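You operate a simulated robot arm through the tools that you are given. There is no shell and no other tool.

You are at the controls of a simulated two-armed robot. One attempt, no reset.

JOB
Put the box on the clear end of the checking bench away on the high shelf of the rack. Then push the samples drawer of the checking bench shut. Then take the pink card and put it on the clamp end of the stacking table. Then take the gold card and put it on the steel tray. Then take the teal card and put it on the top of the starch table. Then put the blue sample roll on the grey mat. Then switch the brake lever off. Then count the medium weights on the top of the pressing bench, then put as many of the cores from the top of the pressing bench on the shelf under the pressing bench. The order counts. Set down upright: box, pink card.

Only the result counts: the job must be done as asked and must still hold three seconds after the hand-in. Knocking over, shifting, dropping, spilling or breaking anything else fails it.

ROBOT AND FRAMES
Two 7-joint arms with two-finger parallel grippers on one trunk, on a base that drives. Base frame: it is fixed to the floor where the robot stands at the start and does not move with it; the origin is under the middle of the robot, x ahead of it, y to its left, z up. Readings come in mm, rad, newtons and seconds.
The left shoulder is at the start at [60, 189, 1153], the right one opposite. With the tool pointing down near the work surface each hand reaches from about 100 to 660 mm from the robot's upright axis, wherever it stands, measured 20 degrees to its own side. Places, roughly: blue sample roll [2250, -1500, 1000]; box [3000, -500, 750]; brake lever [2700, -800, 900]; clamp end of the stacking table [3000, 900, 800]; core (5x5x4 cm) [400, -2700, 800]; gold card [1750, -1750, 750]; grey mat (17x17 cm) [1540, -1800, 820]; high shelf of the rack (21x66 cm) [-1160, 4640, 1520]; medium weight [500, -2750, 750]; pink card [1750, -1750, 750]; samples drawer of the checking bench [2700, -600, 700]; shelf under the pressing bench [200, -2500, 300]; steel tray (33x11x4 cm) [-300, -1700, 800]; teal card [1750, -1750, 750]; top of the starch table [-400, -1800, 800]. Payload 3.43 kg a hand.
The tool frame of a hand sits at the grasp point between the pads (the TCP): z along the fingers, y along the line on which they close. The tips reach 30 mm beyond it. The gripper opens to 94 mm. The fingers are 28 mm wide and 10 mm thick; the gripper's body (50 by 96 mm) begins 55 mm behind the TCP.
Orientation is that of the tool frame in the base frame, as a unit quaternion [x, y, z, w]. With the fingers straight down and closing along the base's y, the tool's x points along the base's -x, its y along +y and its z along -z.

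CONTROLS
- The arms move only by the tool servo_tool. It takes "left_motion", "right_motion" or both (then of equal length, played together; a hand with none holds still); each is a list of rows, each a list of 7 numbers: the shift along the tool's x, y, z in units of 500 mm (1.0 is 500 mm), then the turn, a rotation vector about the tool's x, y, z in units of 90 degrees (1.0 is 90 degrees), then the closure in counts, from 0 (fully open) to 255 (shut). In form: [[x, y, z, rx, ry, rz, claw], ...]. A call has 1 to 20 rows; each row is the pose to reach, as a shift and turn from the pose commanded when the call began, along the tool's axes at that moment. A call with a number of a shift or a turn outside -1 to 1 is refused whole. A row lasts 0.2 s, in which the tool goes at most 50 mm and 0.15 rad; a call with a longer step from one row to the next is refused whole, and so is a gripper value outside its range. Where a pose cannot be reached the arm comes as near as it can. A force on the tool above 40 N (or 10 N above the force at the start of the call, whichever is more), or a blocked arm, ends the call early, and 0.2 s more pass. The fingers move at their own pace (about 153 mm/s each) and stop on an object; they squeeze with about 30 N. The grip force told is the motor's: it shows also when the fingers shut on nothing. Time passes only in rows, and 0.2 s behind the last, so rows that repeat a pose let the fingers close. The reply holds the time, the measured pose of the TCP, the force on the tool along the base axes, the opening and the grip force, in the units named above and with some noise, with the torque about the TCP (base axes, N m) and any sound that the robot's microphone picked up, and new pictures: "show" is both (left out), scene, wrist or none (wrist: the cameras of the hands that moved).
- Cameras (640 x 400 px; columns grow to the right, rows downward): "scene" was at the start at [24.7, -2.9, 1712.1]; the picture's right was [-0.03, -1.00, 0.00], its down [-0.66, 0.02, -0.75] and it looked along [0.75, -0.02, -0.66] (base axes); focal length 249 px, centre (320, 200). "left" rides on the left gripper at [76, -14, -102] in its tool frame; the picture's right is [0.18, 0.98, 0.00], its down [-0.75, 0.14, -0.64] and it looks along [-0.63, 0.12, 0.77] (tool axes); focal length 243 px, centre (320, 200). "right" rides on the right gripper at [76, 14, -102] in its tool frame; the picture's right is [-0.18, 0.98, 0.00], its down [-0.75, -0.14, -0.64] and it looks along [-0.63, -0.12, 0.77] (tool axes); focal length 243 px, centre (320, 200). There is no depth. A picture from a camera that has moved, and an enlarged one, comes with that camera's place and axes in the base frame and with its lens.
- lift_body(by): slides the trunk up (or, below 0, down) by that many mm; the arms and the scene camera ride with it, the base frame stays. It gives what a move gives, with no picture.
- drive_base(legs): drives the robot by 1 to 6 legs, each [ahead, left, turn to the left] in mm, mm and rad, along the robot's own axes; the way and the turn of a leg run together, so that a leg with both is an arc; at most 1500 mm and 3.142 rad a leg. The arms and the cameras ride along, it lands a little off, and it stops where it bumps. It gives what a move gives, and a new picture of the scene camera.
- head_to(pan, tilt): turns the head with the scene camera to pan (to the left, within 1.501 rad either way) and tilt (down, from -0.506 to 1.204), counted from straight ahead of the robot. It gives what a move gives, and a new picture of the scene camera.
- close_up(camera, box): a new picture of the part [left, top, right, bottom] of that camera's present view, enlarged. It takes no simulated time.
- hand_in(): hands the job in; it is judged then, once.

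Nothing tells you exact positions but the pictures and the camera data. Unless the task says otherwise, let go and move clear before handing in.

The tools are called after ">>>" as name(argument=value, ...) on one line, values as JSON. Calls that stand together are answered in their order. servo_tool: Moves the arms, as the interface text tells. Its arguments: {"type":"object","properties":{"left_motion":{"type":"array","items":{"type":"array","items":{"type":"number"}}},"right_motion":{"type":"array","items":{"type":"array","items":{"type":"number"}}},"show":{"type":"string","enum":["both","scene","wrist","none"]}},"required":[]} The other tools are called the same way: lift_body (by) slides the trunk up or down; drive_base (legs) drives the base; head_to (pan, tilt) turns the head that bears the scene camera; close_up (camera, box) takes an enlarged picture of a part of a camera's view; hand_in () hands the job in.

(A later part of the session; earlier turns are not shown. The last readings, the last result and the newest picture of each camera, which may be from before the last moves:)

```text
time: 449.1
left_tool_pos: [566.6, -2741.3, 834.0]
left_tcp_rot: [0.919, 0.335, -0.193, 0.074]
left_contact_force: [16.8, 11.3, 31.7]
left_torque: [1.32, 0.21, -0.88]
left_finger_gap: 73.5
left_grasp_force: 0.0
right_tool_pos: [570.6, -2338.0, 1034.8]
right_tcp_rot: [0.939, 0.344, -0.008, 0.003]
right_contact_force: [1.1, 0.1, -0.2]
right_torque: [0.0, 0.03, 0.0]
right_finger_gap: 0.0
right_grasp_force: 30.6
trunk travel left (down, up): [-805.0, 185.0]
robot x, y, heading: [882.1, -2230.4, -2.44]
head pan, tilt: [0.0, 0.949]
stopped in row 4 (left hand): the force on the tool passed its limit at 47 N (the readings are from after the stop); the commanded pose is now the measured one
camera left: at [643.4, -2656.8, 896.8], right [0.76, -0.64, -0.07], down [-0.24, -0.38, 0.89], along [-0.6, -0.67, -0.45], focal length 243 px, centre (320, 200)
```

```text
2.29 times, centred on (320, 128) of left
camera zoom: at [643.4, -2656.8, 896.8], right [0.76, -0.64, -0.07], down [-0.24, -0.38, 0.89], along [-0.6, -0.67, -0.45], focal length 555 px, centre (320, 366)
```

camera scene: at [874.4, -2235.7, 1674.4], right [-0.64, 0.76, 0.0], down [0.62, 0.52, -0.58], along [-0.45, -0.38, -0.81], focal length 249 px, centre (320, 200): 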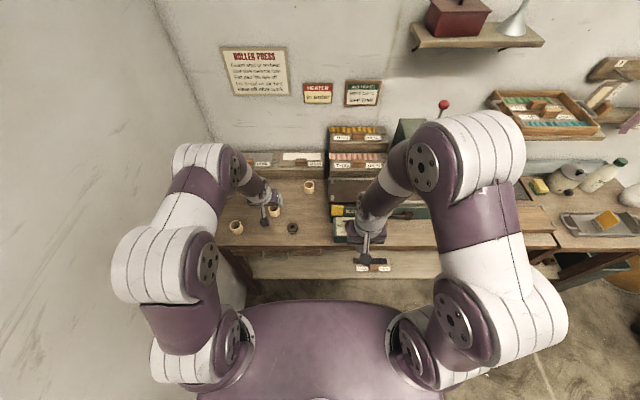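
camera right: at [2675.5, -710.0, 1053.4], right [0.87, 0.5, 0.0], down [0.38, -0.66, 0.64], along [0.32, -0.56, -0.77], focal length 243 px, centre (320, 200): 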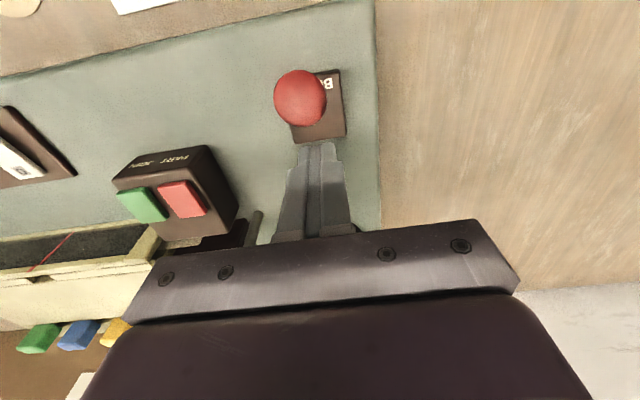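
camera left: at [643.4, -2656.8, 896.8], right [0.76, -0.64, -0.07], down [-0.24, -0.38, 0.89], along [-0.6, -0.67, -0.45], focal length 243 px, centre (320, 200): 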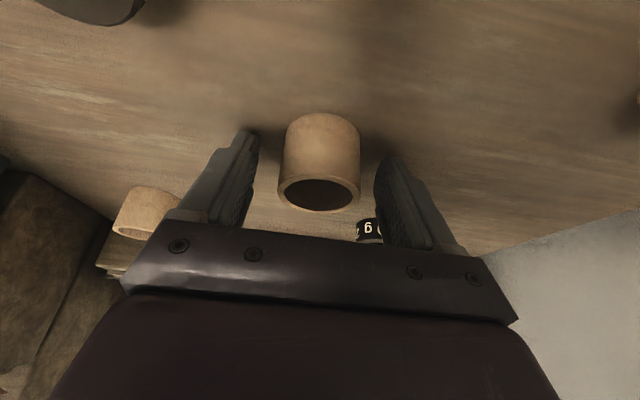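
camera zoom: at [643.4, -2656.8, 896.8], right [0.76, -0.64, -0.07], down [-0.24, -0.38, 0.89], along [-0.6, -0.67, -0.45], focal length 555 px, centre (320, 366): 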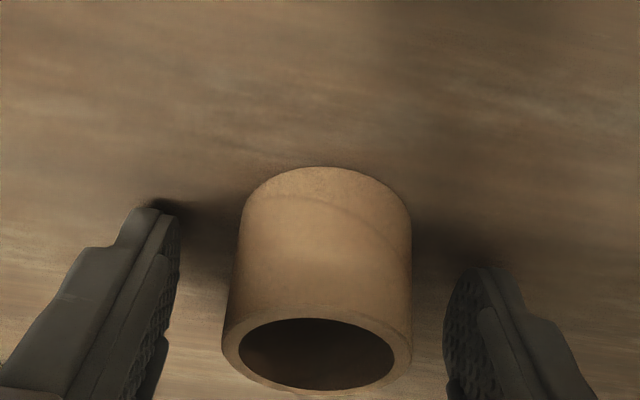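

The fingertips touched the bench. I'll raise 4 mm and close on the core.

>>> servo_tool(left_motion=[[-0.0031, 0, -0.0074, 0, 0, 0, 52], [-0.0031, 0, -0.0074, 0, 0, 0, 150], [-0.0031, 0, -0.0074, 0, 0, 0, 255], [-0.0031, 0, -0.0074, 0, 0, 0, 255], [-0.0031, 0, -0.0074, 0, 0, 0, 255]], show="wrist")

>>> servo_tool(left_motion=[[-0.008, 0, -0.018, 0, 0, 0, 255], [-0.02, 0, -0.046, 0, 0, 0, 255], [-0.035, 0, -0.083, 0, 0, 0, 255], [-0.05, 0, -0.12, 0, 0, 0, 255]])

```text
time: 450.3
left_tool_pos: [563.3, -2743.6, 833.6]
left_tcp_rot: [0.919, 0.337, -0.19, 0.074]
left_contact_force: [-2.6, -0.2, 5.9]
left_torque: [0.12, 0.14, 0.06]
left_finger_gap: 43.6
left_grasp_force: 29.7
right_tool_pos: [565.7, -2341.3, 1034.2]
right_tcp_rot: [0.939, 0.343, -0.004, 0.001]
right_contact_force: [0.2, -0.2, 0.5]
right_torque: [0.03, 0.03, 0.02]
right_finger_gap: 0.0
right_grasp_force: 30.2
trunk travel left (down, up): [-805.0, 185.0]
robot x, y, heading: [883.7, -2228.9, -2.437]
head pan, tilt: [0.0, 0.949]
camera left: at [639.6, -2660.0, 897.2], right [0.76, -0.64, -0.07], down [-0.24, -0.38, 0.89], along [-0.6, -0.66, -0.45], focal length 243 px, centre (320, 200)
```

left: 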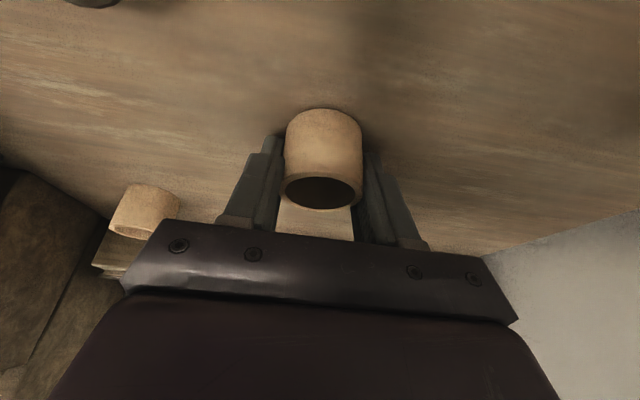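

```text
time: 451.3
left_tool_pos: [562.1, -2740.4, 897.7]
left_tcp_rot: [0.919, 0.337, -0.19, 0.075]
left_contact_force: [-0.1, -0.1, -0.4]
left_torque: [0.01, 0.02, 0.02]
left_finger_gap: 43.5
left_grasp_force: 30.1
right_tool_pos: [566.8, -2341.8, 1032.9]
right_tcp_rot: [0.939, 0.343, -0.004, 0.003]
right_contact_force: [0.3, 0.0, 0.1]
right_torque: [0.0, 0.01, 0.02]
right_finger_gap: 0.2
right_grasp_force: 29.7
trunk travel left (down, up): [-805.0, 185.0]
robot x, y, heading: [883.4, -2225.1, -2.444]
head pan, tilt: [0.0, 0.949]
camera scene: at [874.5, -2235.1, 1674.3], right [-0.64, 0.76, 0.0], down [0.62, 0.52, -0.58], along [-0.45, -0.38, -0.81], focal length 249 px, centre (320, 200)
camera left: at [639.0, -2658.0, 962.3], right [0.76, -0.64, -0.07], down [-0.25, -0.38, 0.89], along [-0.6, -0.66, -0.45], focal length 243 px, centre (320, 200)
```

scene: 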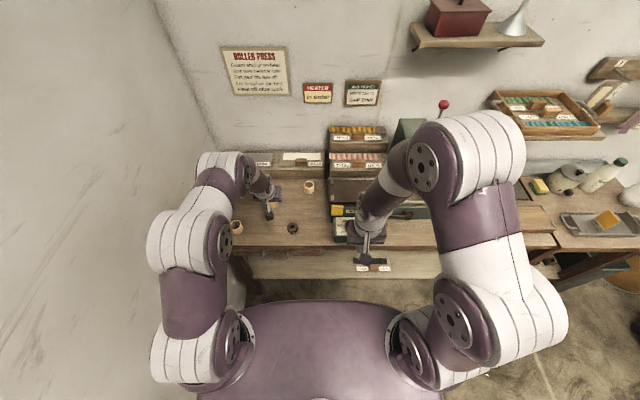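
left: 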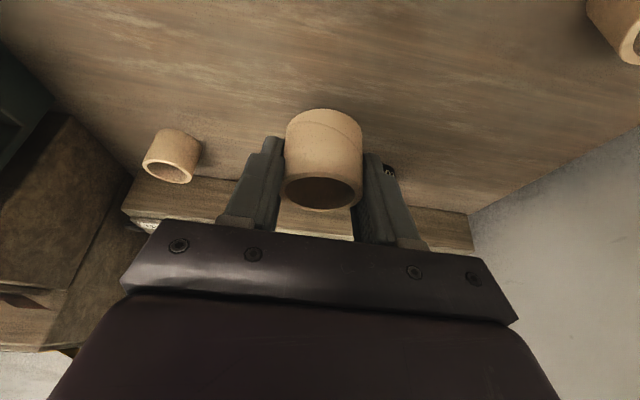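

Core in hand. I'll raise it, back away from the bench, then lower the trunk to shelf height.

>>> servo_tool(left_motion=[[-0.03, 0, -0.07, 0, 0, 0, 255], [-0.047, 0, -0.11, 0, 0, 0, 255]], show="none")

>>> drive_base(legs=[[-380, 0, 0]])

>>> lift_body(by=-400)

>>> head_to(pan=0.0, tilt=0.55)

```text
time: 451.9
left_tool_pos: [562.0, -2740.5, 958.7]
left_tcp_rot: [0.92, 0.336, -0.19, 0.073]
left_contact_force: [-0.5, 0.3, 0.2]
left_torque: [-0.02, 0.0, 0.01]
left_finger_gap: 43.2
left_grasp_force: 29.7
right_tool_pos: [565.7, -2342.2, 1032.8]
right_tcp_rot: [0.939, 0.344, -0.004, 0.002]
right_contact_force: [-0.6, 0.8, -0.1]
right_torque: [0.01, 0.0, -0.02]
right_finger_gap: 0.0
right_grasp_force: 29.8
trunk travel left (down, up): [-805.0, 185.0]
robot x, y, heading: [884.7, -2229.8, -2.438]
head pan, tilt: [0.0, 0.949]
```

```text
time: 454.3
left_tool_pos: [855.8, -2495.8, 959.3]
left_tcp_rot: [0.919, 0.337, -0.189, 0.073]
left_contact_force: [0.3, 0.1, -0.8]
left_torque: [0.01, 0.01, 0.01]
left_finger_gap: 43.3
left_grasp_force: 30.5
right_tool_pos: [859.1, -2094.8, 1033.5]
right_tcp_rot: [0.939, 0.345, -0.004, 0.002]
right_contact_force: [0.1, 0.7, 0.6]
right_torque: [0.0, 0.0, -0.01]
right_finger_gap: 0.0
right_grasp_force: 30.1
trunk travel left (down, up): [-805.0, 185.0]
robot x, y, heading: [1173.5, -1981.8, -2.44]
head pan, tilt: [0.0, 0.949]
camera scene: at [1166.5, -1989.0, 1674.4], right [-0.65, 0.76, 0.0], down [0.62, 0.52, -0.58], along [-0.44, -0.38, -0.81], focal length 249 px, centre (320, 200)
```

scene: 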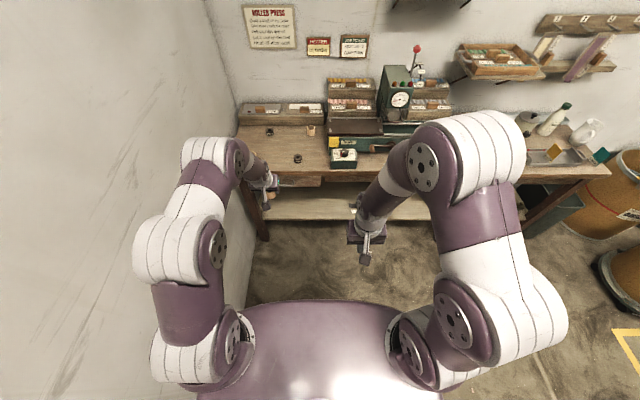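

```text
time: 458.1
left_tool_pos: [855.9, -2494.2, 558.3]
left_tcp_rot: [0.92, 0.336, -0.19, 0.073]
left_contact_force: [-0.5, 0.8, -0.1]
left_torque: [-0.03, 0.02, -0.01]
left_finger_gap: 43.2
left_grasp_force: 30.2
right_tool_pos: [859.7, -2096.4, 633.4]
right_tcp_rot: [0.939, 0.344, -0.004, 0.001]
right_contact_force: [-0.2, 0.5, -0.5]
right_torque: [0.0, 0.0, 0.0]
right_finger_gap: 0.0
right_grasp_force: 30.5
trunk travel left (down, up): [-405.0, 585.0]
robot x, y, heading: [1176.6, -1981.3, -2.436]
head pan, tilt: [0.0, 0.949]
```

```text
time: 459.0
left_tool_pos: [855.8, -2493.8, 558.7]
left_tcp_rot: [0.92, 0.336, -0.189, 0.073]
left_contact_force: [-0.4, 0.7, 0.0]
left_torque: [0.05, 0.0, -0.02]
left_finger_gap: 42.9
left_grasp_force: 30.1
right_tool_pos: [858.5, -2095.4, 633.5]
right_tcp_rot: [0.939, 0.345, -0.004, 0.001]
right_contact_force: [0.3, -0.3, -1.5]
right_torque: [-0.03, 0.01, 0.0]
right_finger_gap: 0.0
right_grasp_force: 30.0
trunk travel left (down, up): [-405.0, 585.0]
robot x, y, heading: [1173.0, -1982.9, -2.442]
head pan, tilt: [0.0, 0.55]
camera scene: at [1153.9, -1999.6, 1307.2], right [-0.65, 0.76, 0.0], down [0.4, 0.34, -0.85], along [-0.65, -0.55, -0.52], focal length 249 px, centre (320, 200)
```

scene: 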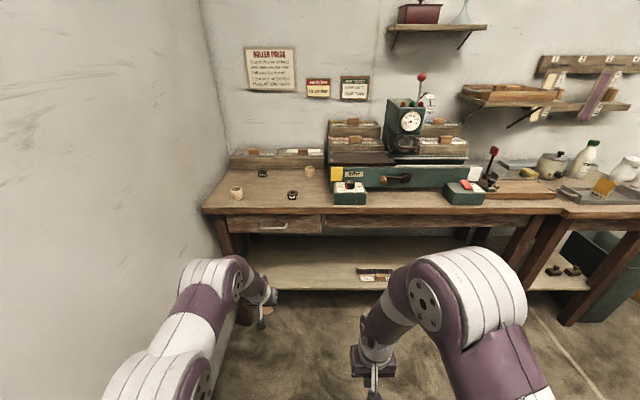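

>>> close_up(camera="scene", box=[200, 200, 440, 350])

>>> close_up(camera="left", box=[0, 0, 640, 400])

```text
2.67 times, centred on (320, 275) of scene
camera zoom: at [1153.9, -1999.6, 1307.2], right [-0.65, 0.76, 0.0], down [0.4, 0.34, -0.85], along [-0.65, -0.55, -0.52], focal length 664 px, centre (320, 0)
```

zoom: 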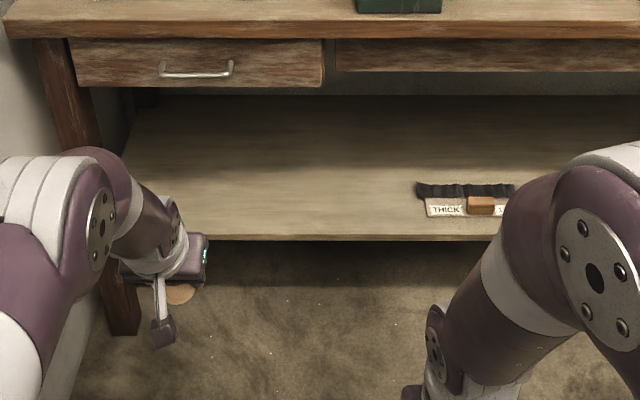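

```text
1.00 times, centred on (320, 200) of left (not enlarged: the box is as wide or as high as the picture)
camera zoom: at [932.2, -2411.0, 622.8], right [0.76, -0.64, -0.07], down [-0.25, -0.38, 0.89], along [-0.6, -0.66, -0.45], focal length 243 px, centre (320, 200)
```

zoom: 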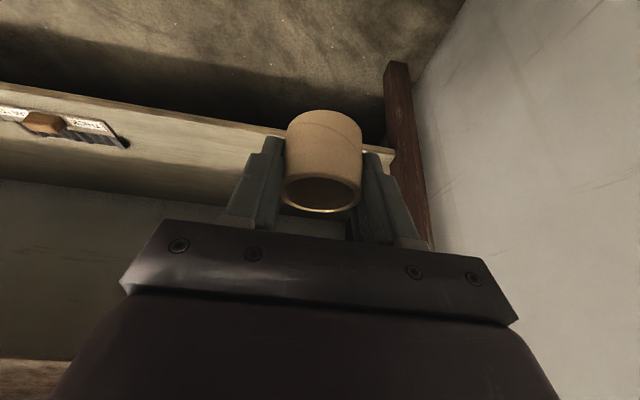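

The shelf top is at z≈300 and its front edge is about 70 mm behind the bench edge. I'll lower the trunk further and drive in, carrying the core between the shelf and the apron.

>>> lift_body(by=-150)

>>> drive_base(legs=[[200, 0, 0]])

>>> close_up(camera="left", box=[0, 0, 640, 400])

>>> close_up(camera="scene", box=[160, 200, 440, 375])

```text
time: 460.8
left_tool_pos: [856.3, -2494.3, 409.5]
left_tcp_rot: [0.919, 0.338, -0.189, 0.074]
left_contact_force: [-0.6, 0.0, 0.0]
left_torque: [-0.01, 0.0, -0.02]
left_finger_gap: 42.8
left_grasp_force: 30.0
right_tool_pos: [859.1, -2095.2, 483.7]
right_tcp_rot: [0.939, 0.344, -0.004, 0.001]
right_contact_force: [-0.4, 0.0, 0.4]
right_torque: [0.02, 0.04, 0.01]
right_finger_gap: 0.0
right_grasp_force: 29.6
trunk travel left (down, up): [-255.0, 735.0]
robot x, y, heading: [1177.7, -1980.6, -2.439]
head pan, tilt: [0.0, 0.55]
```

```text
time: 462.3
left_tool_pos: [706.8, -2622.3, 409.7]
left_tcp_rot: [0.92, 0.337, -0.189, 0.073]
left_contact_force: [-0.9, 0.3, 0.1]
left_torque: [-0.01, 0.01, -0.01]
left_finger_gap: 42.8
left_grasp_force: 30.3
right_tool_pos: [709.2, -2222.8, 482.7]
right_tcp_rot: [0.939, 0.344, -0.005, 0.001]
right_contact_force: [0.3, -0.6, -0.6]
right_torque: [0.02, -0.02, -0.03]
right_finger_gap: 0.0
right_grasp_force: 30.2
trunk travel left (down, up): [-255.0, 735.0]
robot x, y, heading: [1028.8, -2106.1, -2.439]
head pan, tilt: [0.0, 0.55]
camera scene: at [1004.0, -2126.4, 1157.3], right [-0.65, 0.76, 0.0], down [0.4, 0.34, -0.85], along [-0.65, -0.55, -0.52], focal length 249 px, centre (320, 200)
```

scene: 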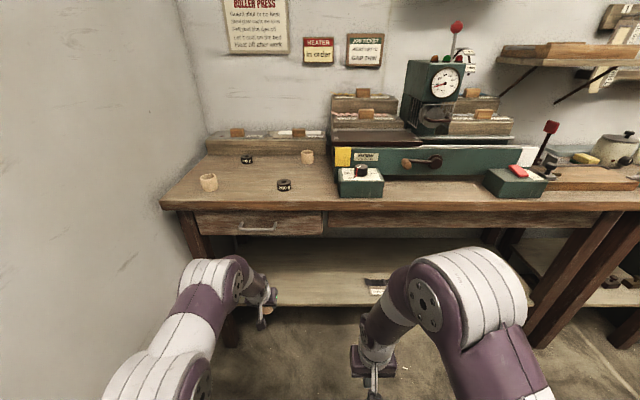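

```text
1.00 times, centred on (320, 200) of left (not enlarged: the box is as wide or as high as the picture)
camera zoom: at [782.9, -2537.9, 472.7], right [0.77, -0.64, -0.07], down [-0.25, -0.39, 0.89], along [-0.59, -0.66, -0.45], focal length 243 px, centre (320, 200)
```

zoom: 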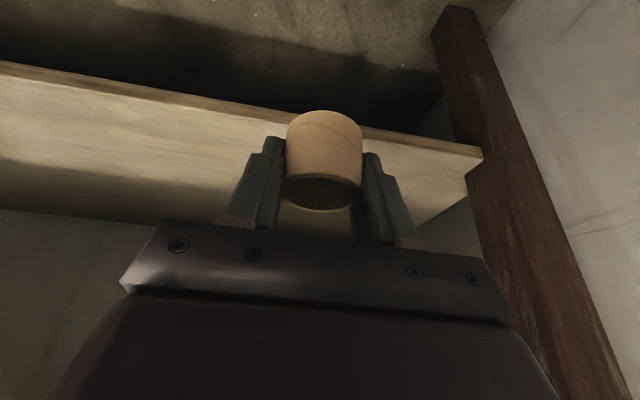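

```text
2.29 times, centred on (300, 288) of scene
camera zoom: at [1004.0, -2126.4, 1157.3], right [-0.65, 0.76, 0.0], down [0.4, 0.34, -0.85], along [-0.65, -0.55, -0.52], focal length 569 px, centre (366, 0)
```

zoom: 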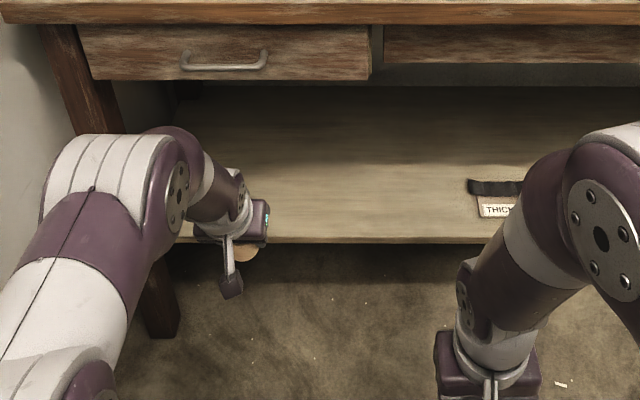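

>>> lift_body(by=-30)

>>> drive_base(legs=[[155, 0, 0]])

>>> close_up(camera="left", box=[0, 0, 640, 400])

>>> head_to(pan=0.1, tilt=0.75)

```text
time: 463.1
left_tool_pos: [706.5, -2621.6, 378.6]
left_tcp_rot: [0.919, 0.337, -0.19, 0.075]
left_contact_force: [0.0, -0.5, 0.6]
left_torque: [0.0, -0.02, 0.01]
left_finger_gap: 42.5
left_grasp_force: 30.0
right_tool_pos: [709.1, -2221.9, 452.4]
right_tcp_rot: [0.939, 0.344, -0.004, 0.001]
right_contact_force: [-0.5, 0.3, 0.4]
right_torque: [0.02, 0.0, 0.0]
right_finger_gap: 0.3
right_grasp_force: 29.8
trunk travel left (down, up): [-225.0, 765.0]
robot x, y, heading: [1023.9, -2105.3, -2.436]
head pan, tilt: [0.0, 0.55]
```

```text
time: 464.5
left_tool_pos: [596.1, -2713.9, 377.7]
left_tcp_rot: [0.92, 0.337, -0.187, 0.072]
left_contact_force: [0.7, -0.2, -0.4]
left_torque: [-0.05, 0.02, 0.0]
left_finger_gap: 42.8
left_grasp_force: 30.1
right_tool_pos: [595.0, -2319.4, 455.9]
right_tcp_rot: [0.939, 0.344, -0.009, 0.003]
right_contact_force: [0.4, 0.1, 0.1]
right_torque: [0.0, -0.02, 0.01]
right_finger_gap: 0.3
right_grasp_force: 29.7
trunk travel left (down, up): [-225.0, 765.0]
robot x, y, heading: [910.4, -2202.0, -2.444]
head pan, tilt: [0.0, 0.55]
camera scene: at [894.9, -2219.1, 1126.4], right [-0.65, 0.76, 0.0], down [0.39, 0.33, -0.86], along [-0.65, -0.55, -0.51], focal length 249 px, centre (320, 200)
```

scene: 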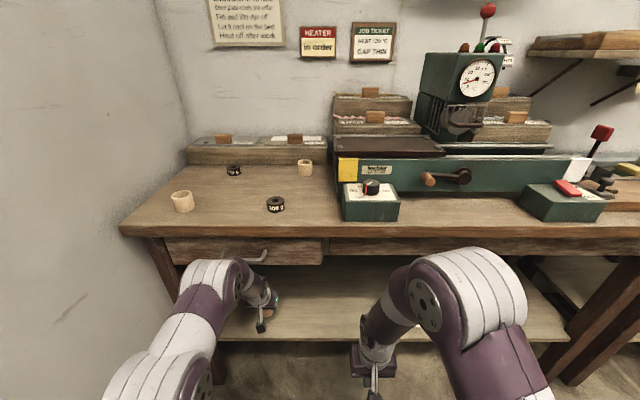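

```text
1.00 times, centred on (320, 200) of left (not enlarged: the box is as wide or as high as the picture)
camera zoom: at [671.9, -2631.1, 441.5], right [0.76, -0.64, -0.07], down [-0.25, -0.39, 0.89], along [-0.59, -0.66, -0.46], focal length 243 px, centre (320, 200)
```

zoom: 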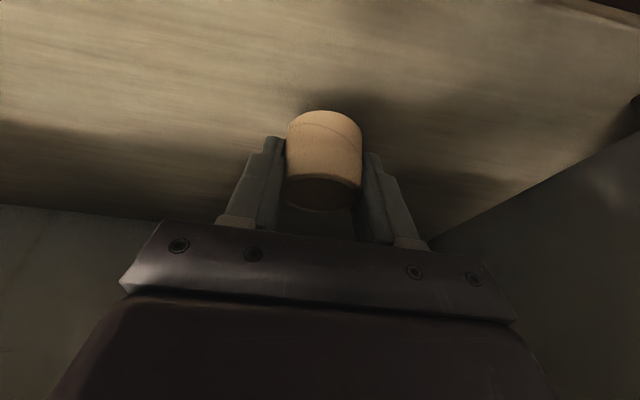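

```text
time: 465.2
left_tool_pos: [597.0, -2712.9, 376.2]
left_tcp_rot: [0.921, 0.337, -0.184, 0.072]
left_contact_force: [0.1, 0.5, 0.3]
left_torque: [0.01, 0.0, -0.01]
left_finger_gap: 43.1
left_grasp_force: 30.2
right_tool_pos: [595.3, -2319.0, 456.2]
right_tcp_rot: [0.939, 0.344, -0.008, 0.003]
right_contact_force: [-0.7, 0.2, 0.1]
right_torque: [0.01, -0.03, 0.0]
right_finger_gap: 0.0
right_grasp_force: 30.0
trunk travel left (down, up): [-225.0, 765.0]
robot x, y, heading: [911.9, -2206.5, -2.437]
head pan, tilt: [0.099, 0.75]
camera scene: at [904.8, -2221.0, 1110.0], right [-0.72, 0.7, 0.0], down [0.47, 0.49, -0.74], along [-0.51, -0.53, -0.68], focal length 249 px, centre (320, 200)
```

scene: 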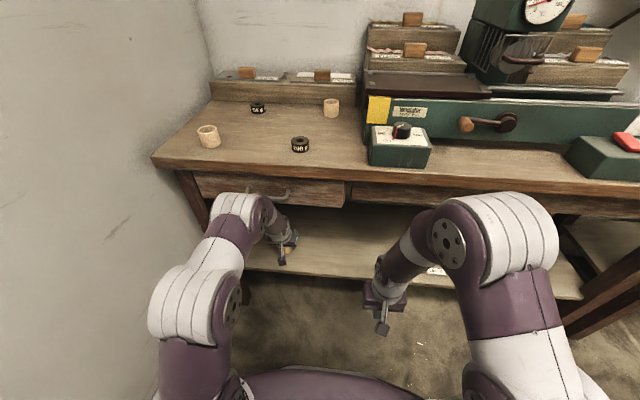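

The core is over the shelf. I'll lower gently until it touches.

>>> servo_tool(left_motion=[[0.0078, 0, 0.0184, 0, 0, 0, 255], [0.0156, 0, 0.0368, 0, 0, 0, 255], [0.0234, 0, 0.0552, 0, 0, 0, 255], [0.0234, 0, 0.0552, 0, 0, 0, 255]], show="wrist")

>>> close_up(camera="scene", box=[180, 160, 340, 260])

```text
time: 466.2
left_tool_pos: [594.2, -2714.6, 343.0]
left_tcp_rot: [0.921, 0.337, -0.182, 0.071]
left_contact_force: [-0.2, -0.2, -0.8]
left_torque: [0.02, -0.01, 0.01]
left_finger_gap: 42.9
left_grasp_force: 30.2
right_tool_pos: [592.1, -2321.5, 453.9]
right_tcp_rot: [0.939, 0.345, -0.005, 0.001]
right_contact_force: [0.5, 0.3, 1.1]
right_torque: [0.03, 0.02, 0.03]
right_finger_gap: 0.0
right_grasp_force: 29.9
trunk travel left (down, up): [-225.0, 765.0]
robot x, y, heading: [910.3, -2202.5, -2.438]
head pan, tilt: [0.099, 0.75]
camera left: at [669.5, -2632.6, 408.3], right [0.76, -0.64, -0.06], down [-0.26, -0.39, 0.88], along [-0.59, -0.66, -0.47], focal length 243 px, centre (320, 200)
```

left: 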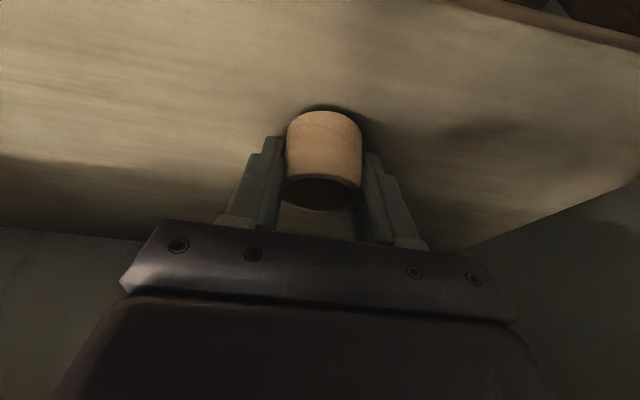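

```text
4.00 times, centred on (260, 210) of scene
camera zoom: at [898.6, -2225.9, 1109.7], right [-0.72, 0.7, 0.0], down [0.47, 0.49, -0.73], along [-0.51, -0.53, -0.68], focal length 996 px, centre (560, 160)
```

zoom: 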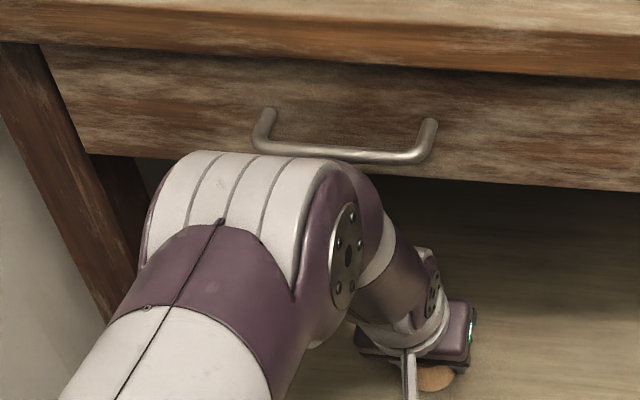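

>>> servo_tool(left_motion=[[0.0039, 0, 0.0092, 0, 0, 0, 255], [0.0078, 0, 0.0184, 0, 0, 0, 255], [0.0078, 0, 0.0184, 0, 0, 0, 255]], show="none")

>>> servo_tool(left_motion=[[0.0024, 0, 0.0055, 0, 0, 0, 255], [0.0047, 0, 0.011, 0, 0, 0, 255], [0.0047, 0, 0.011, 0, 0, 0, 255]], show="none")

```text
time: 467.0
left_tool_pos: [593.3, -2715.0, 332.9]
left_tcp_rot: [0.921, 0.337, -0.183, 0.071]
left_contact_force: [-1.9, 0.9, 5.2]
left_torque: [0.1, 0.15, 0.0]
left_finger_gap: 42.7
left_grasp_force: 29.3
right_tool_pos: [592.1, -2321.7, 452.9]
right_tcp_rot: [0.939, 0.345, -0.003, 0.001]
right_contact_force: [0.3, 0.0, 0.2]
right_torque: [0.0, 0.02, 0.0]
right_finger_gap: 0.0
right_grasp_force: 30.0
trunk travel left (down, up): [-225.0, 765.0]
robot x, y, heading: [911.4, -2206.4, -2.439]
head pan, tilt: [0.099, 0.75]
```

```text
time: 467.6
left_tool_pos: [591.9, -2717.6, 332.8]
left_tcp_rot: [0.92, 0.336, -0.188, 0.073]
left_contact_force: [2.8, 3.1, 19.8]
left_torque: [0.46, 0.17, -0.26]
left_finger_gap: 42.8
left_grasp_force: 29.6
right_tool_pos: [593.6, -2320.8, 454.2]
right_tcp_rot: [0.939, 0.344, -0.005, 0.003]
right_contact_force: [0.1, -0.7, -0.6]
right_torque: [-0.02, -0.01, -0.05]
right_finger_gap: 0.0
right_grasp_force: 29.9
trunk travel left (down, up): [-225.0, 765.0]
robot x, y, heading: [907.8, -2205.8, -2.447]
head pan, tilt: [0.099, 0.75]
stopped in row 2 (left hand): the force on the tool passed its limit at 44 N (the readings are from after the stop); the commanded pose is now the measured one
```

Contact: shelf z≈300. I'll relieve the pressure and release.

>>> servo_tool(left_motion=[[-0.0012, 0, -0.0028, 0, 0, 0, 255], [-0.0012, 0, -0.0028, 0, 0, 0, 140], [-0.0012, 0, -0.0028, 0, 0, 0, 120], [-0.0012, 0, -0.0028, 0, 0, 0, 90], [-0.0012, 0, -0.0028, 0, 0, 0, 60], [-0.0012, 0, -0.0028, 0, 0, 0, 60]], show="wrist")

```text
time: 468.7
left_tool_pos: [594.6, -2718.1, 333.3]
left_tcp_rot: [0.92, 0.337, -0.186, 0.072]
left_contact_force: [8.6, -0.7, 12.7]
left_torque: [0.38, 0.04, -0.37]
left_finger_gap: 68.6
left_grasp_force: 0.0
right_tool_pos: [593.0, -2321.1, 453.7]
right_tcp_rot: [0.939, 0.345, -0.006, 0.001]
right_contact_force: [1.0, 0.0, 0.4]
right_torque: [0.01, -0.04, -0.04]
right_finger_gap: 0.1
right_grasp_force: 29.8
trunk travel left (down, up): [-225.0, 765.0]
robot x, y, heading: [907.0, -2205.6, -2.437]
head pan, tilt: [0.099, 0.75]
stopped in row 5 (left hand): the force on the tool passed its limit at 48 N (the readings are from after the stop); the commanded pose is now the measured one
camera left: at [670.8, -2635.3, 398.4], right [0.77, -0.64, -0.06], down [-0.25, -0.39, 0.89], along [-0.59, -0.66, -0.46], focal length 243 px, centre (320, 200)
```

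left: 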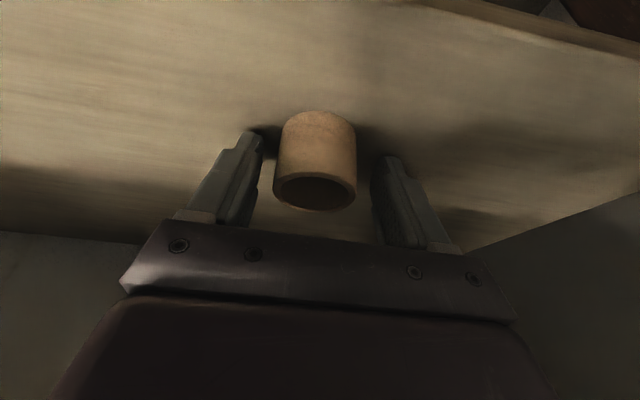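

The core stands free on the shelf. I'll lift slightly to clear the fingertips, then back straight out.

>>> servo_tool(left_motion=[[-0.004, 0.002, -0.009, 0, 0, 0, 60], [-0.012, 0.003, -0.028, 0, 0, 0, 50], [-0.02, 0.003, -0.046, 0, 0, 0, 45], [-0.02, 0.003, -0.046, 0, 0, 0, 45]], show="wrist")

>>> drive_base(legs=[[-350, 0, 0]])

>>> head_to(pan=0.1, tilt=0.45)

>>> close_up(camera="scene", box=[180, 180, 420, 330])

```text
time: 469.7
left_tool_pos: [598.2, -2717.4, 354.1]
left_tcp_rot: [0.92, 0.339, -0.182, 0.071]
left_contact_force: [-0.7, -0.6, 0.3]
left_torque: [-0.02, 0.03, -0.01]
left_finger_gap: 77.5
left_grasp_force: 0.0
right_tool_pos: [594.5, -2322.2, 453.6]
right_tcp_rot: [0.939, 0.345, -0.005, 0.001]
right_contact_force: [0.5, 0.0, 1.0]
right_torque: [-0.02, 0.0, -0.02]
right_finger_gap: 0.0
right_grasp_force: 29.7
trunk travel left (down, up): [-225.0, 765.0]
robot x, y, heading: [910.6, -2207.5, -2.434]
head pan, tilt: [0.099, 0.75]
camera left: at [673.9, -2633.9, 420.5], right [0.77, -0.64, -0.06], down [-0.25, -0.39, 0.88], along [-0.59, -0.66, -0.46], focal length 243 px, centre (320, 200)
```

left: 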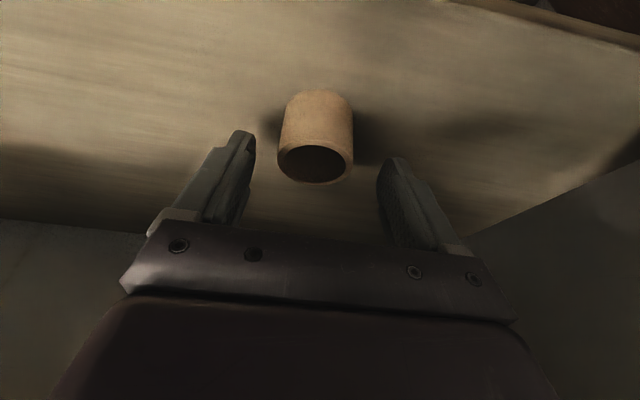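

```text
time: 471.9
left_tool_pos: [856.0, -2492.6, 356.8]
left_tcp_rot: [0.921, 0.336, -0.184, 0.072]
left_contact_force: [0.6, -0.1, 0.0]
left_torque: [-0.02, 0.01, 0.02]
left_finger_gap: 77.4
left_grasp_force: 0.1
right_tool_pos: [854.3, -2097.8, 452.8]
right_tcp_rot: [0.94, 0.342, -0.005, 0.001]
right_contact_force: [0.6, 0.4, 0.6]
right_torque: [-0.02, 0.0, 0.0]
right_finger_gap: 0.0
right_grasp_force: 29.8
trunk travel left (down, up): [-225.0, 765.0]
robot x, y, heading: [1176.0, -1983.2, -2.442]
head pan, tilt: [0.099, 0.75]
camera scene: at [1162.1, -2003.9, 1109.9], right [-0.72, 0.7, 0.0], down [0.48, 0.49, -0.73], along [-0.51, -0.52, -0.68], focal length 249 px, centre (320, 200)
```

scene: 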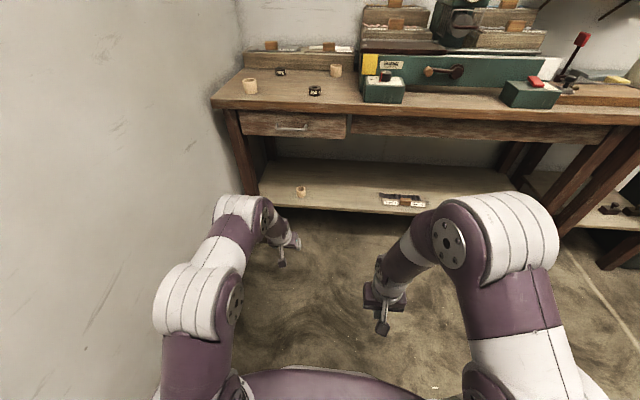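

```text
time: 472.8
left_tool_pos: [856.3, -2493.6, 357.6]
left_tcp_rot: [0.922, 0.334, -0.185, 0.07]
left_contact_force: [0.2, -0.3, -0.3]
left_torque: [-0.01, 0.0, 0.04]
left_finger_gap: 77.4
left_grasp_force: 0.1
right_tool_pos: [856.4, -2097.5, 452.7]
right_tcp_rot: [0.939, 0.343, -0.004, 0.001]
right_contact_force: [0.5, 0.9, 0.0]
right_torque: [0.03, -0.01, -0.02]
right_finger_gap: 0.0
right_grasp_force: 30.6
trunk travel left (down, up): [-225.0, 765.0]
robot x, y, heading: [1175.0, -1982.3, -2.443]
head pan, tilt: [0.099, 0.45]
camera scene: at [1155.8, -2010.4, 1136.3], right [-0.72, 0.7, 0.0], down [0.3, 0.31, -0.9], along [-0.63, -0.64, -0.44], focal length 249 px, centre (320, 200)
```

scene: 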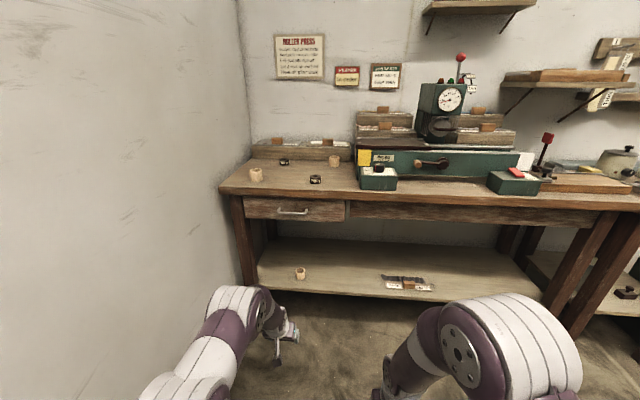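

```text
2.67 times, centred on (300, 255) of scene
camera zoom: at [1155.8, -2010.4, 1136.3], right [-0.72, 0.7, 0.0], down [0.3, 0.31, -0.9], along [-0.63, -0.64, -0.44], focal length 664 px, centre (373, 53)
```

zoom: 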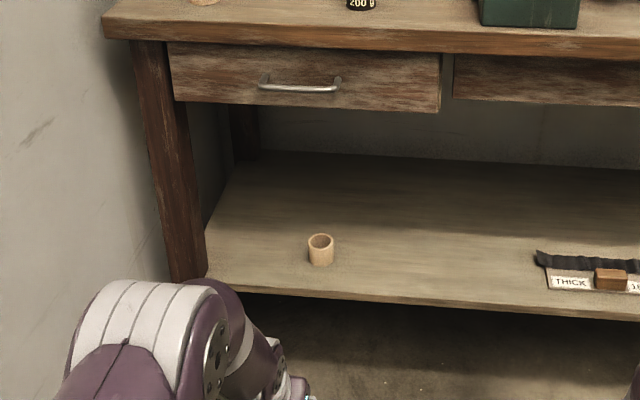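

One core is on the shelf. I'll raise the trunk again and go for the right-back core.

>>> lift_body(by=400)

>>> lift_body(by=220)

>>> drive_base(legs=[[300, -42, 0.003]])

>>> close_up(camera="left", box=[0, 0, 640, 400])

>>> head_to(pan=0.0, tilt=0.8)

```text
time: 476.6
left_tool_pos: [855.5, -2494.6, 756.8]
left_tcp_rot: [0.921, 0.335, -0.185, 0.071]
left_contact_force: [-0.2, 0.4, 0.0]
left_torque: [0.04, -0.01, 0.02]
left_finger_gap: 77.5
left_grasp_force: 0.1
right_tool_pos: [856.4, -2097.5, 853.7]
right_tcp_rot: [0.94, 0.342, -0.004, 0.001]
right_contact_force: [0.2, -0.4, 0.5]
right_torque: [0.01, 0.01, -0.01]
right_finger_gap: 0.1
right_grasp_force: 30.1
trunk travel left (down, up): [-625.0, 365.0]
robot x, y, heading: [1174.1, -1981.9, -2.447]
head pan, tilt: [0.099, 0.45]
```

```text
time: 478.9
left_tool_pos: [856.0, -2494.0, 976.9]
left_tcp_rot: [0.921, 0.335, -0.184, 0.071]
left_contact_force: [0.1, 0.3, 0.4]
left_torque: [0.02, 0.03, -0.01]
left_finger_gap: 77.5
left_grasp_force: 0.0
right_tool_pos: [855.9, -2097.1, 1073.3]
right_tcp_rot: [0.94, 0.342, -0.004, 0.001]
right_contact_force: [-0.5, -0.7, -0.5]
right_torque: [0.01, -0.01, 0.0]
right_finger_gap: 0.0
right_grasp_force: 30.3
trunk travel left (down, up): [-845.0, 145.0]
robot x, y, heading: [1174.6, -1985.3, -2.448]
head pan, tilt: [0.099, 0.45]
```

```text
time: 481.0
left_tool_pos: [601.0, -2657.1, 977.3]
left_tcp_rot: [0.92, 0.337, -0.184, 0.073]
left_contact_force: [-0.9, 0.2, -0.6]
left_torque: [0.01, 0.02, 0.0]
left_finger_gap: 77.4
left_grasp_force: 0.1
right_tool_pos: [598.3, -2259.4, 1072.9]
right_tcp_rot: [0.939, 0.344, -0.005, 0.002]
right_contact_force: [-0.6, -0.4, -0.4]
right_torque: [0.0, -0.01, 0.02]
right_finger_gap: 0.0
right_grasp_force: 29.8
trunk travel left (down, up): [-845.0, 145.0]
robot x, y, heading: [915.3, -2145.2, -2.44]
head pan, tilt: [0.099, 0.45]
camera scene: at [898.3, -2171.9, 1756.4], right [-0.72, 0.7, 0.0], down [0.3, 0.31, -0.9], along [-0.63, -0.65, -0.43], focal length 249 px, centre (320, 200)
```

scene: 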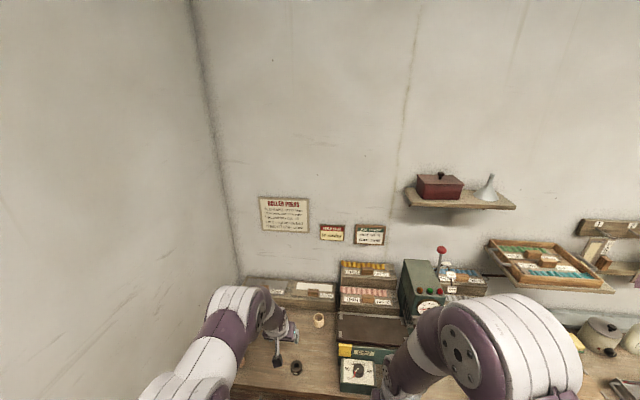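

```text
1.00 times, centred on (320, 200) of left (not enlarged: the box is as wide or as high as the picture)
camera zoom: at [676.1, -2574.1, 1042.5], right [0.77, -0.64, -0.06], down [-0.25, -0.39, 0.89], along [-0.59, -0.66, -0.46], focal length 243 px, centre (320, 200)
```

zoom: 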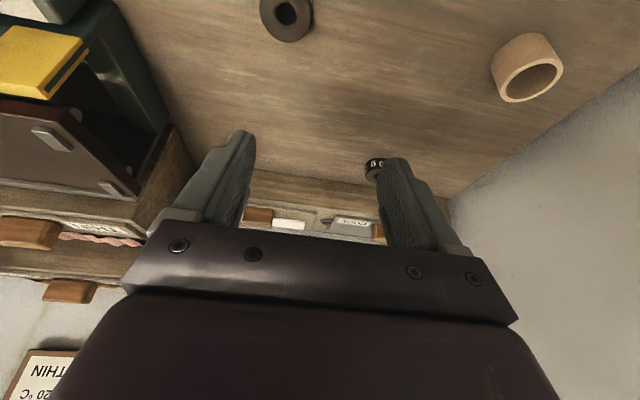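

```text
time: 481.8
left_tool_pos: [599.2, -2657.3, 977.5]
left_tcp_rot: [0.92, 0.337, -0.184, 0.072]
left_contact_force: [0.4, -0.2, 0.4]
left_torque: [0.0, 0.0, -0.01]
left_finger_gap: 77.5
left_grasp_force: 0.0
right_tool_pos: [597.1, -2260.4, 1073.2]
right_tcp_rot: [0.939, 0.345, -0.004, 0.001]
right_contact_force: [0.7, 0.3, -0.6]
right_torque: [0.01, 0.0, 0.01]
right_finger_gap: 0.0
right_grasp_force: 29.8
trunk travel left (down, up): [-845.0, 145.0]
robot x, y, heading: [917.5, -2143.0, -2.437]
head pan, tilt: [0.0, 0.799]
camera scene: at [899.3, -2158.9, 1726.0], right [-0.65, 0.76, 0.0], down [0.55, 0.46, -0.7], along [-0.53, -0.45, -0.72], focal length 249 px, centre (320, 200)
```

scene: 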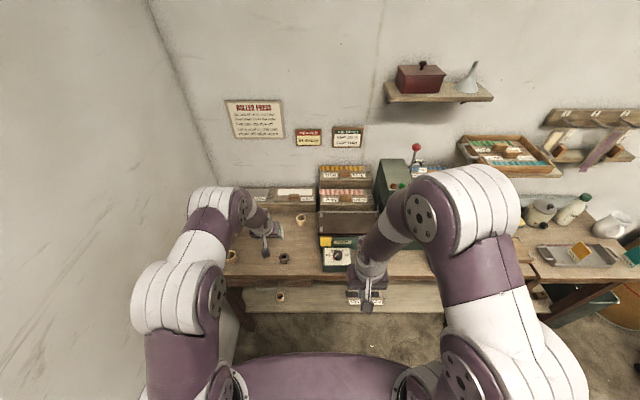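

>>> drive_base(legs=[[110, 0, 0]])

>>> servo_tool(left_motion=[[-0.018, -0.065, 0.01, 0, 0, 0, 52], [-0.035, -0.13, 0.02, 0, 0, 0, 52], [-0.053, -0.196, 0.03, 0, 0, 0, 52], [-0.053, -0.196, 0.05, 0, 0, 0, 52]])

>>> close_up(camera="left", box=[180, 40, 460, 215])

```text
time: 483.0
left_tool_pos: [515.4, -2730.9, 976.5]
left_tcp_rot: [0.92, 0.337, -0.185, 0.072]
left_contact_force: [0.0, -1.0, 0.0]
left_torque: [0.0, -0.01, -0.01]
left_finger_gap: 77.5
left_grasp_force: 0.1
right_tool_pos: [513.2, -2332.9, 1074.0]
right_tcp_rot: [0.938, 0.346, -0.004, 0.002]
right_contact_force: [0.0, 0.0, 0.2]
right_torque: [-0.02, -0.02, -0.02]
right_finger_gap: 0.4
right_grasp_force: 30.2
trunk travel left (down, up): [-845.0, 145.0]
robot x, y, heading: [828.9, -2220.9, -2.434]
head pan, tilt: [0.0, 0.799]
camera scene: at [814.6, -2230.8, 1726.0], right [-0.65, 0.76, 0.0], down [0.55, 0.46, -0.7], along [-0.53, -0.45, -0.72], focal length 249 px, centre (320, 200)
```

scene: 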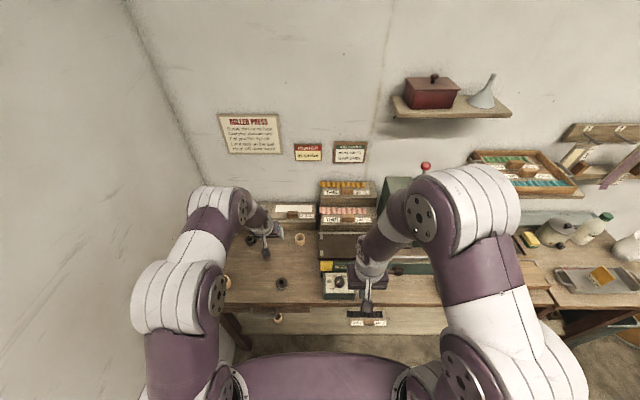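

```text
time: 484.0
left_tool_pos: [427.9, -2678.5, 963.5]
left_tcp_rot: [0.92, 0.338, -0.184, 0.072]
left_contact_force: [0.4, 0.3, 0.4]
left_torque: [-0.07, -0.02, 0.0]
left_finger_gap: 74.9
left_grasp_force: 0.0
right_tool_pos: [512.8, -2333.3, 1073.6]
right_tcp_rot: [0.938, 0.346, -0.004, 0.001]
right_contact_force: [0.0, -0.3, 0.3]
right_torque: [-0.02, -0.02, 0.01]
right_finger_gap: 0.0
right_grasp_force: 29.6
trunk travel left (down, up): [-845.0, 145.0]
robot x, y, heading: [824.2, -2218.8, -2.433]
head pan, tilt: [0.0, 0.799]
camera scene: at [814.6, -2231.5, 1725.9], right [-0.65, 0.76, 0.0], down [0.55, 0.46, -0.7], along [-0.53, -0.45, -0.72], focal length 249 px, centre (320, 200)
camera left: at [502.3, -2594.9, 1028.5], right [0.77, -0.64, -0.06], down [-0.25, -0.39, 0.89], along [-0.59, -0.66, -0.46], focal length 243 px, centre (320, 200)
```

scene: 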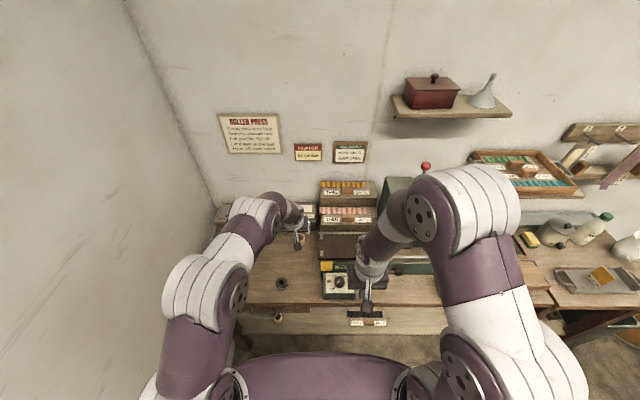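
left: 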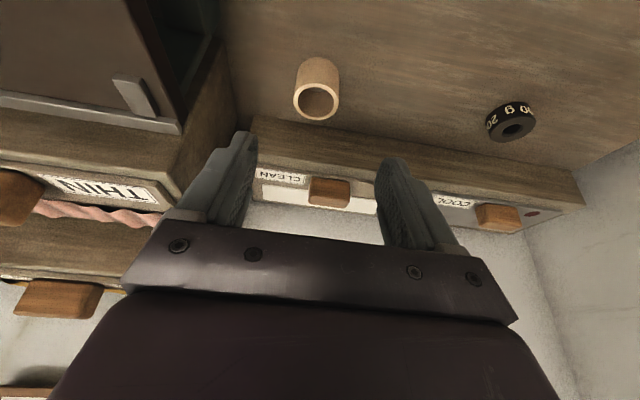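

```text
2.29 times, centred on (320, 128) of left
camera zoom: at [502.3, -2594.9, 1028.5], right [0.77, -0.64, -0.06], down [-0.25, -0.39, 0.89], along [-0.59, -0.66, -0.46], focal length 555 px, centre (320, 366)
```

zoom: 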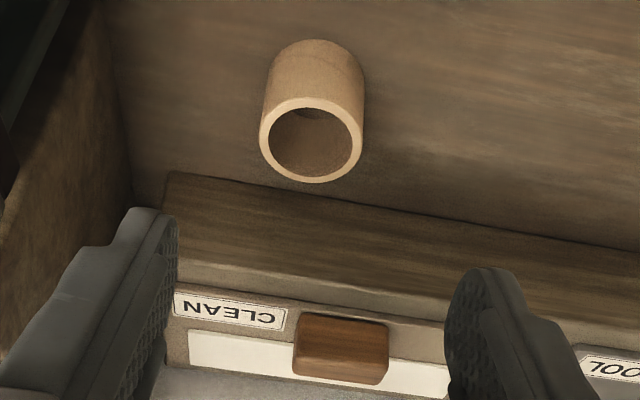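

>>> servo_tool(left_motion=[[0.003, -0.002, 0.07, 0, 0, 0, 52], [0.006, -0.004, 0.14, 0, 0, 0, 52], [0.009, -0.005, 0.2, 0, 0, 0, 52], [0.011, -0.005, 0.245, 0, 0, 0, 52], [0.012, -0.005, 0.267, 0, 0, 0, 52], [0.012, -0.005, 0.267, 0, 0, 0, 52]], show="wrist")

>>> close_up(camera="left", box=[180, 40, 460, 215])

```text
time: 485.4
left_tool_pos: [388.0, -2706.1, 838.0]
left_tcp_rot: [0.92, 0.338, -0.184, 0.072]
left_contact_force: [0.0, 0.3, 0.0]
left_torque: [0.02, -0.01, 0.02]
left_finger_gap: 74.7
left_grasp_force: 0.0
right_tool_pos: [511.1, -2333.7, 1073.7]
right_tcp_rot: [0.938, 0.345, -0.004, 0.002]
right_contact_force: [0.3, -0.3, -0.9]
right_torque: [-0.04, -0.02, 0.03]
right_finger_gap: 0.0
right_grasp_force: 30.3
trunk travel left (down, up): [-845.0, 145.0]
robot x, y, heading: [830.1, -2215.7, -2.443]
head pan, tilt: [0.0, 0.799]
camera left: at [462.9, -2623.7, 902.7], right [0.77, -0.64, -0.06], down [-0.25, -0.39, 0.89], along [-0.59, -0.66, -0.46], focal length 243 px, centre (320, 200)
```

left: 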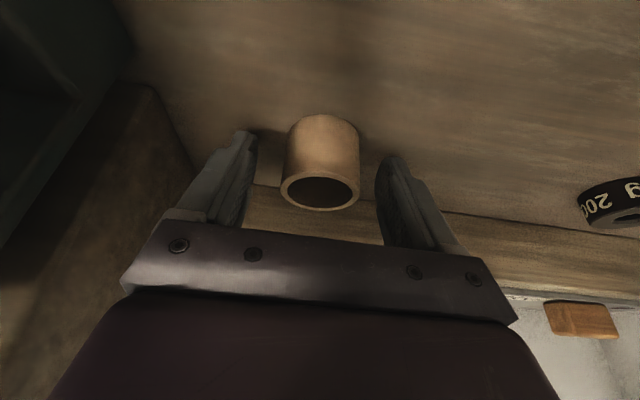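

```text
2.29 times, centred on (320, 128) of left
camera zoom: at [462.9, -2623.7, 902.7], right [0.77, -0.64, -0.06], down [-0.25, -0.39, 0.89], along [-0.59, -0.66, -0.46], focal length 555 px, centre (320, 366)
```

zoom: 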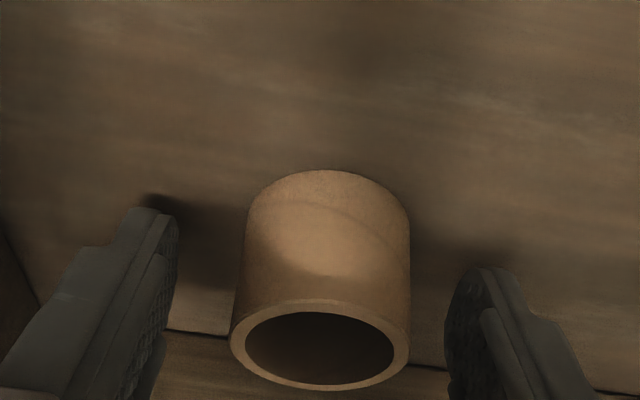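

The core is between the pads. I'll close and lift.

>>> servo_tool(left_motion=[[0, 0, 0, 0, 0, 0, 120], [0, 0, 0, 0, 0, 0, 255], [0, 0, 0, 0, 0, 0, 255], [0, 0, 0, 0, 0, 0, 255]], show="none")

>>> servo_tool(left_motion=[[-0.008, 0, -0.018, 0, 0, 0, 255], [-0.02, 0, -0.046, 0, 0, 0, 255], [-0.035, 0, -0.083, 0, 0, 0, 255], [-0.055, 0, -0.13, 0, 0, 0, 255], [-0.075, 0, -0.18, 0, 0, 0, 255], [-0.095, 0, -0.23, 0, 0, 0, 255]])

```text
time: 486.4
left_tool_pos: [387.0, -2705.9, 838.5]
left_tcp_rot: [0.92, 0.339, -0.184, 0.073]
left_contact_force: [-0.8, -1.6, 3.8]
left_torque: [-0.02, 0.05, 0.05]
left_finger_gap: 42.0
left_grasp_force: 29.3
right_tool_pos: [511.8, -2333.9, 1073.3]
right_tcp_rot: [0.938, 0.346, -0.004, 0.002]
right_contact_force: [-0.8, -0.4, 0.1]
right_torque: [-0.02, 0.02, -0.01]
right_finger_gap: 0.0
right_grasp_force: 30.4
trunk travel left (down, up): [-845.0, 145.0]
robot x, y, heading: [829.3, -2220.9, -2.441]
head pan, tilt: [0.0, 0.799]
```

```text
time: 487.8
left_tool_pos: [390.3, -2703.5, 962.7]
left_tcp_rot: [0.92, 0.337, -0.185, 0.072]
left_contact_force: [0.4, -0.3, -0.6]
left_torque: [-0.02, -0.02, 0.01]
left_finger_gap: 42.0
left_grasp_force: 30.0
right_tool_pos: [512.0, -2332.4, 1073.1]
right_tcp_rot: [0.938, 0.346, -0.004, 0.001]
right_contact_force: [-0.5, 0.0, -0.3]
right_torque: [0.02, -0.02, -0.01]
right_finger_gap: 0.0
right_grasp_force: 30.0
trunk travel left (down, up): [-845.0, 145.0]
robot x, y, heading: [830.4, -2214.4, -2.437]
head pan, tilt: [0.0, 0.799]
camera scene: at [814.4, -2230.8, 1725.9], right [-0.65, 0.76, 0.0], down [0.55, 0.46, -0.7], along [-0.53, -0.45, -0.72], focal length 249 px, centre (320, 200)
camera left: at [465.3, -2620.8, 1027.7], right [0.77, -0.64, -0.06], down [-0.25, -0.39, 0.89], along [-0.59, -0.66, -0.46], focal length 243 px, centre (320, 200)
```

scene: 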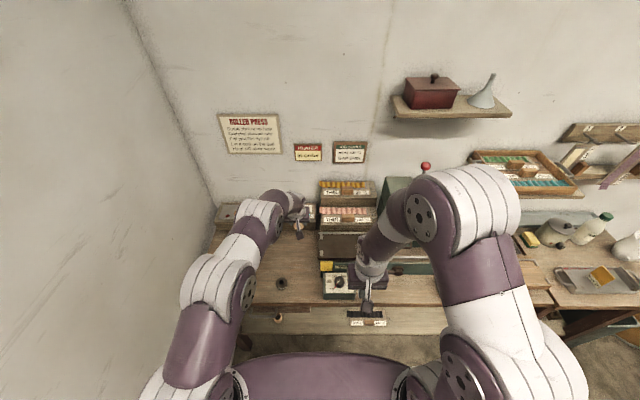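
left: 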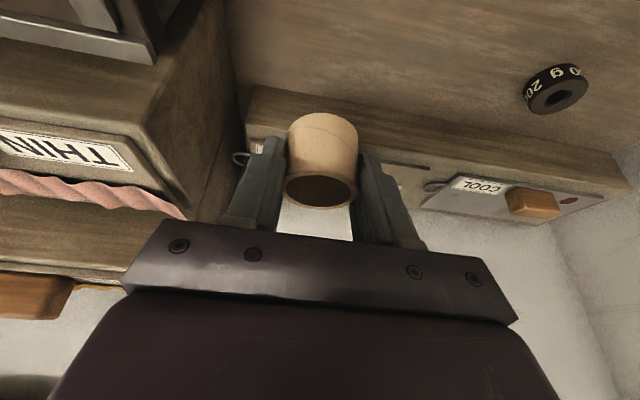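

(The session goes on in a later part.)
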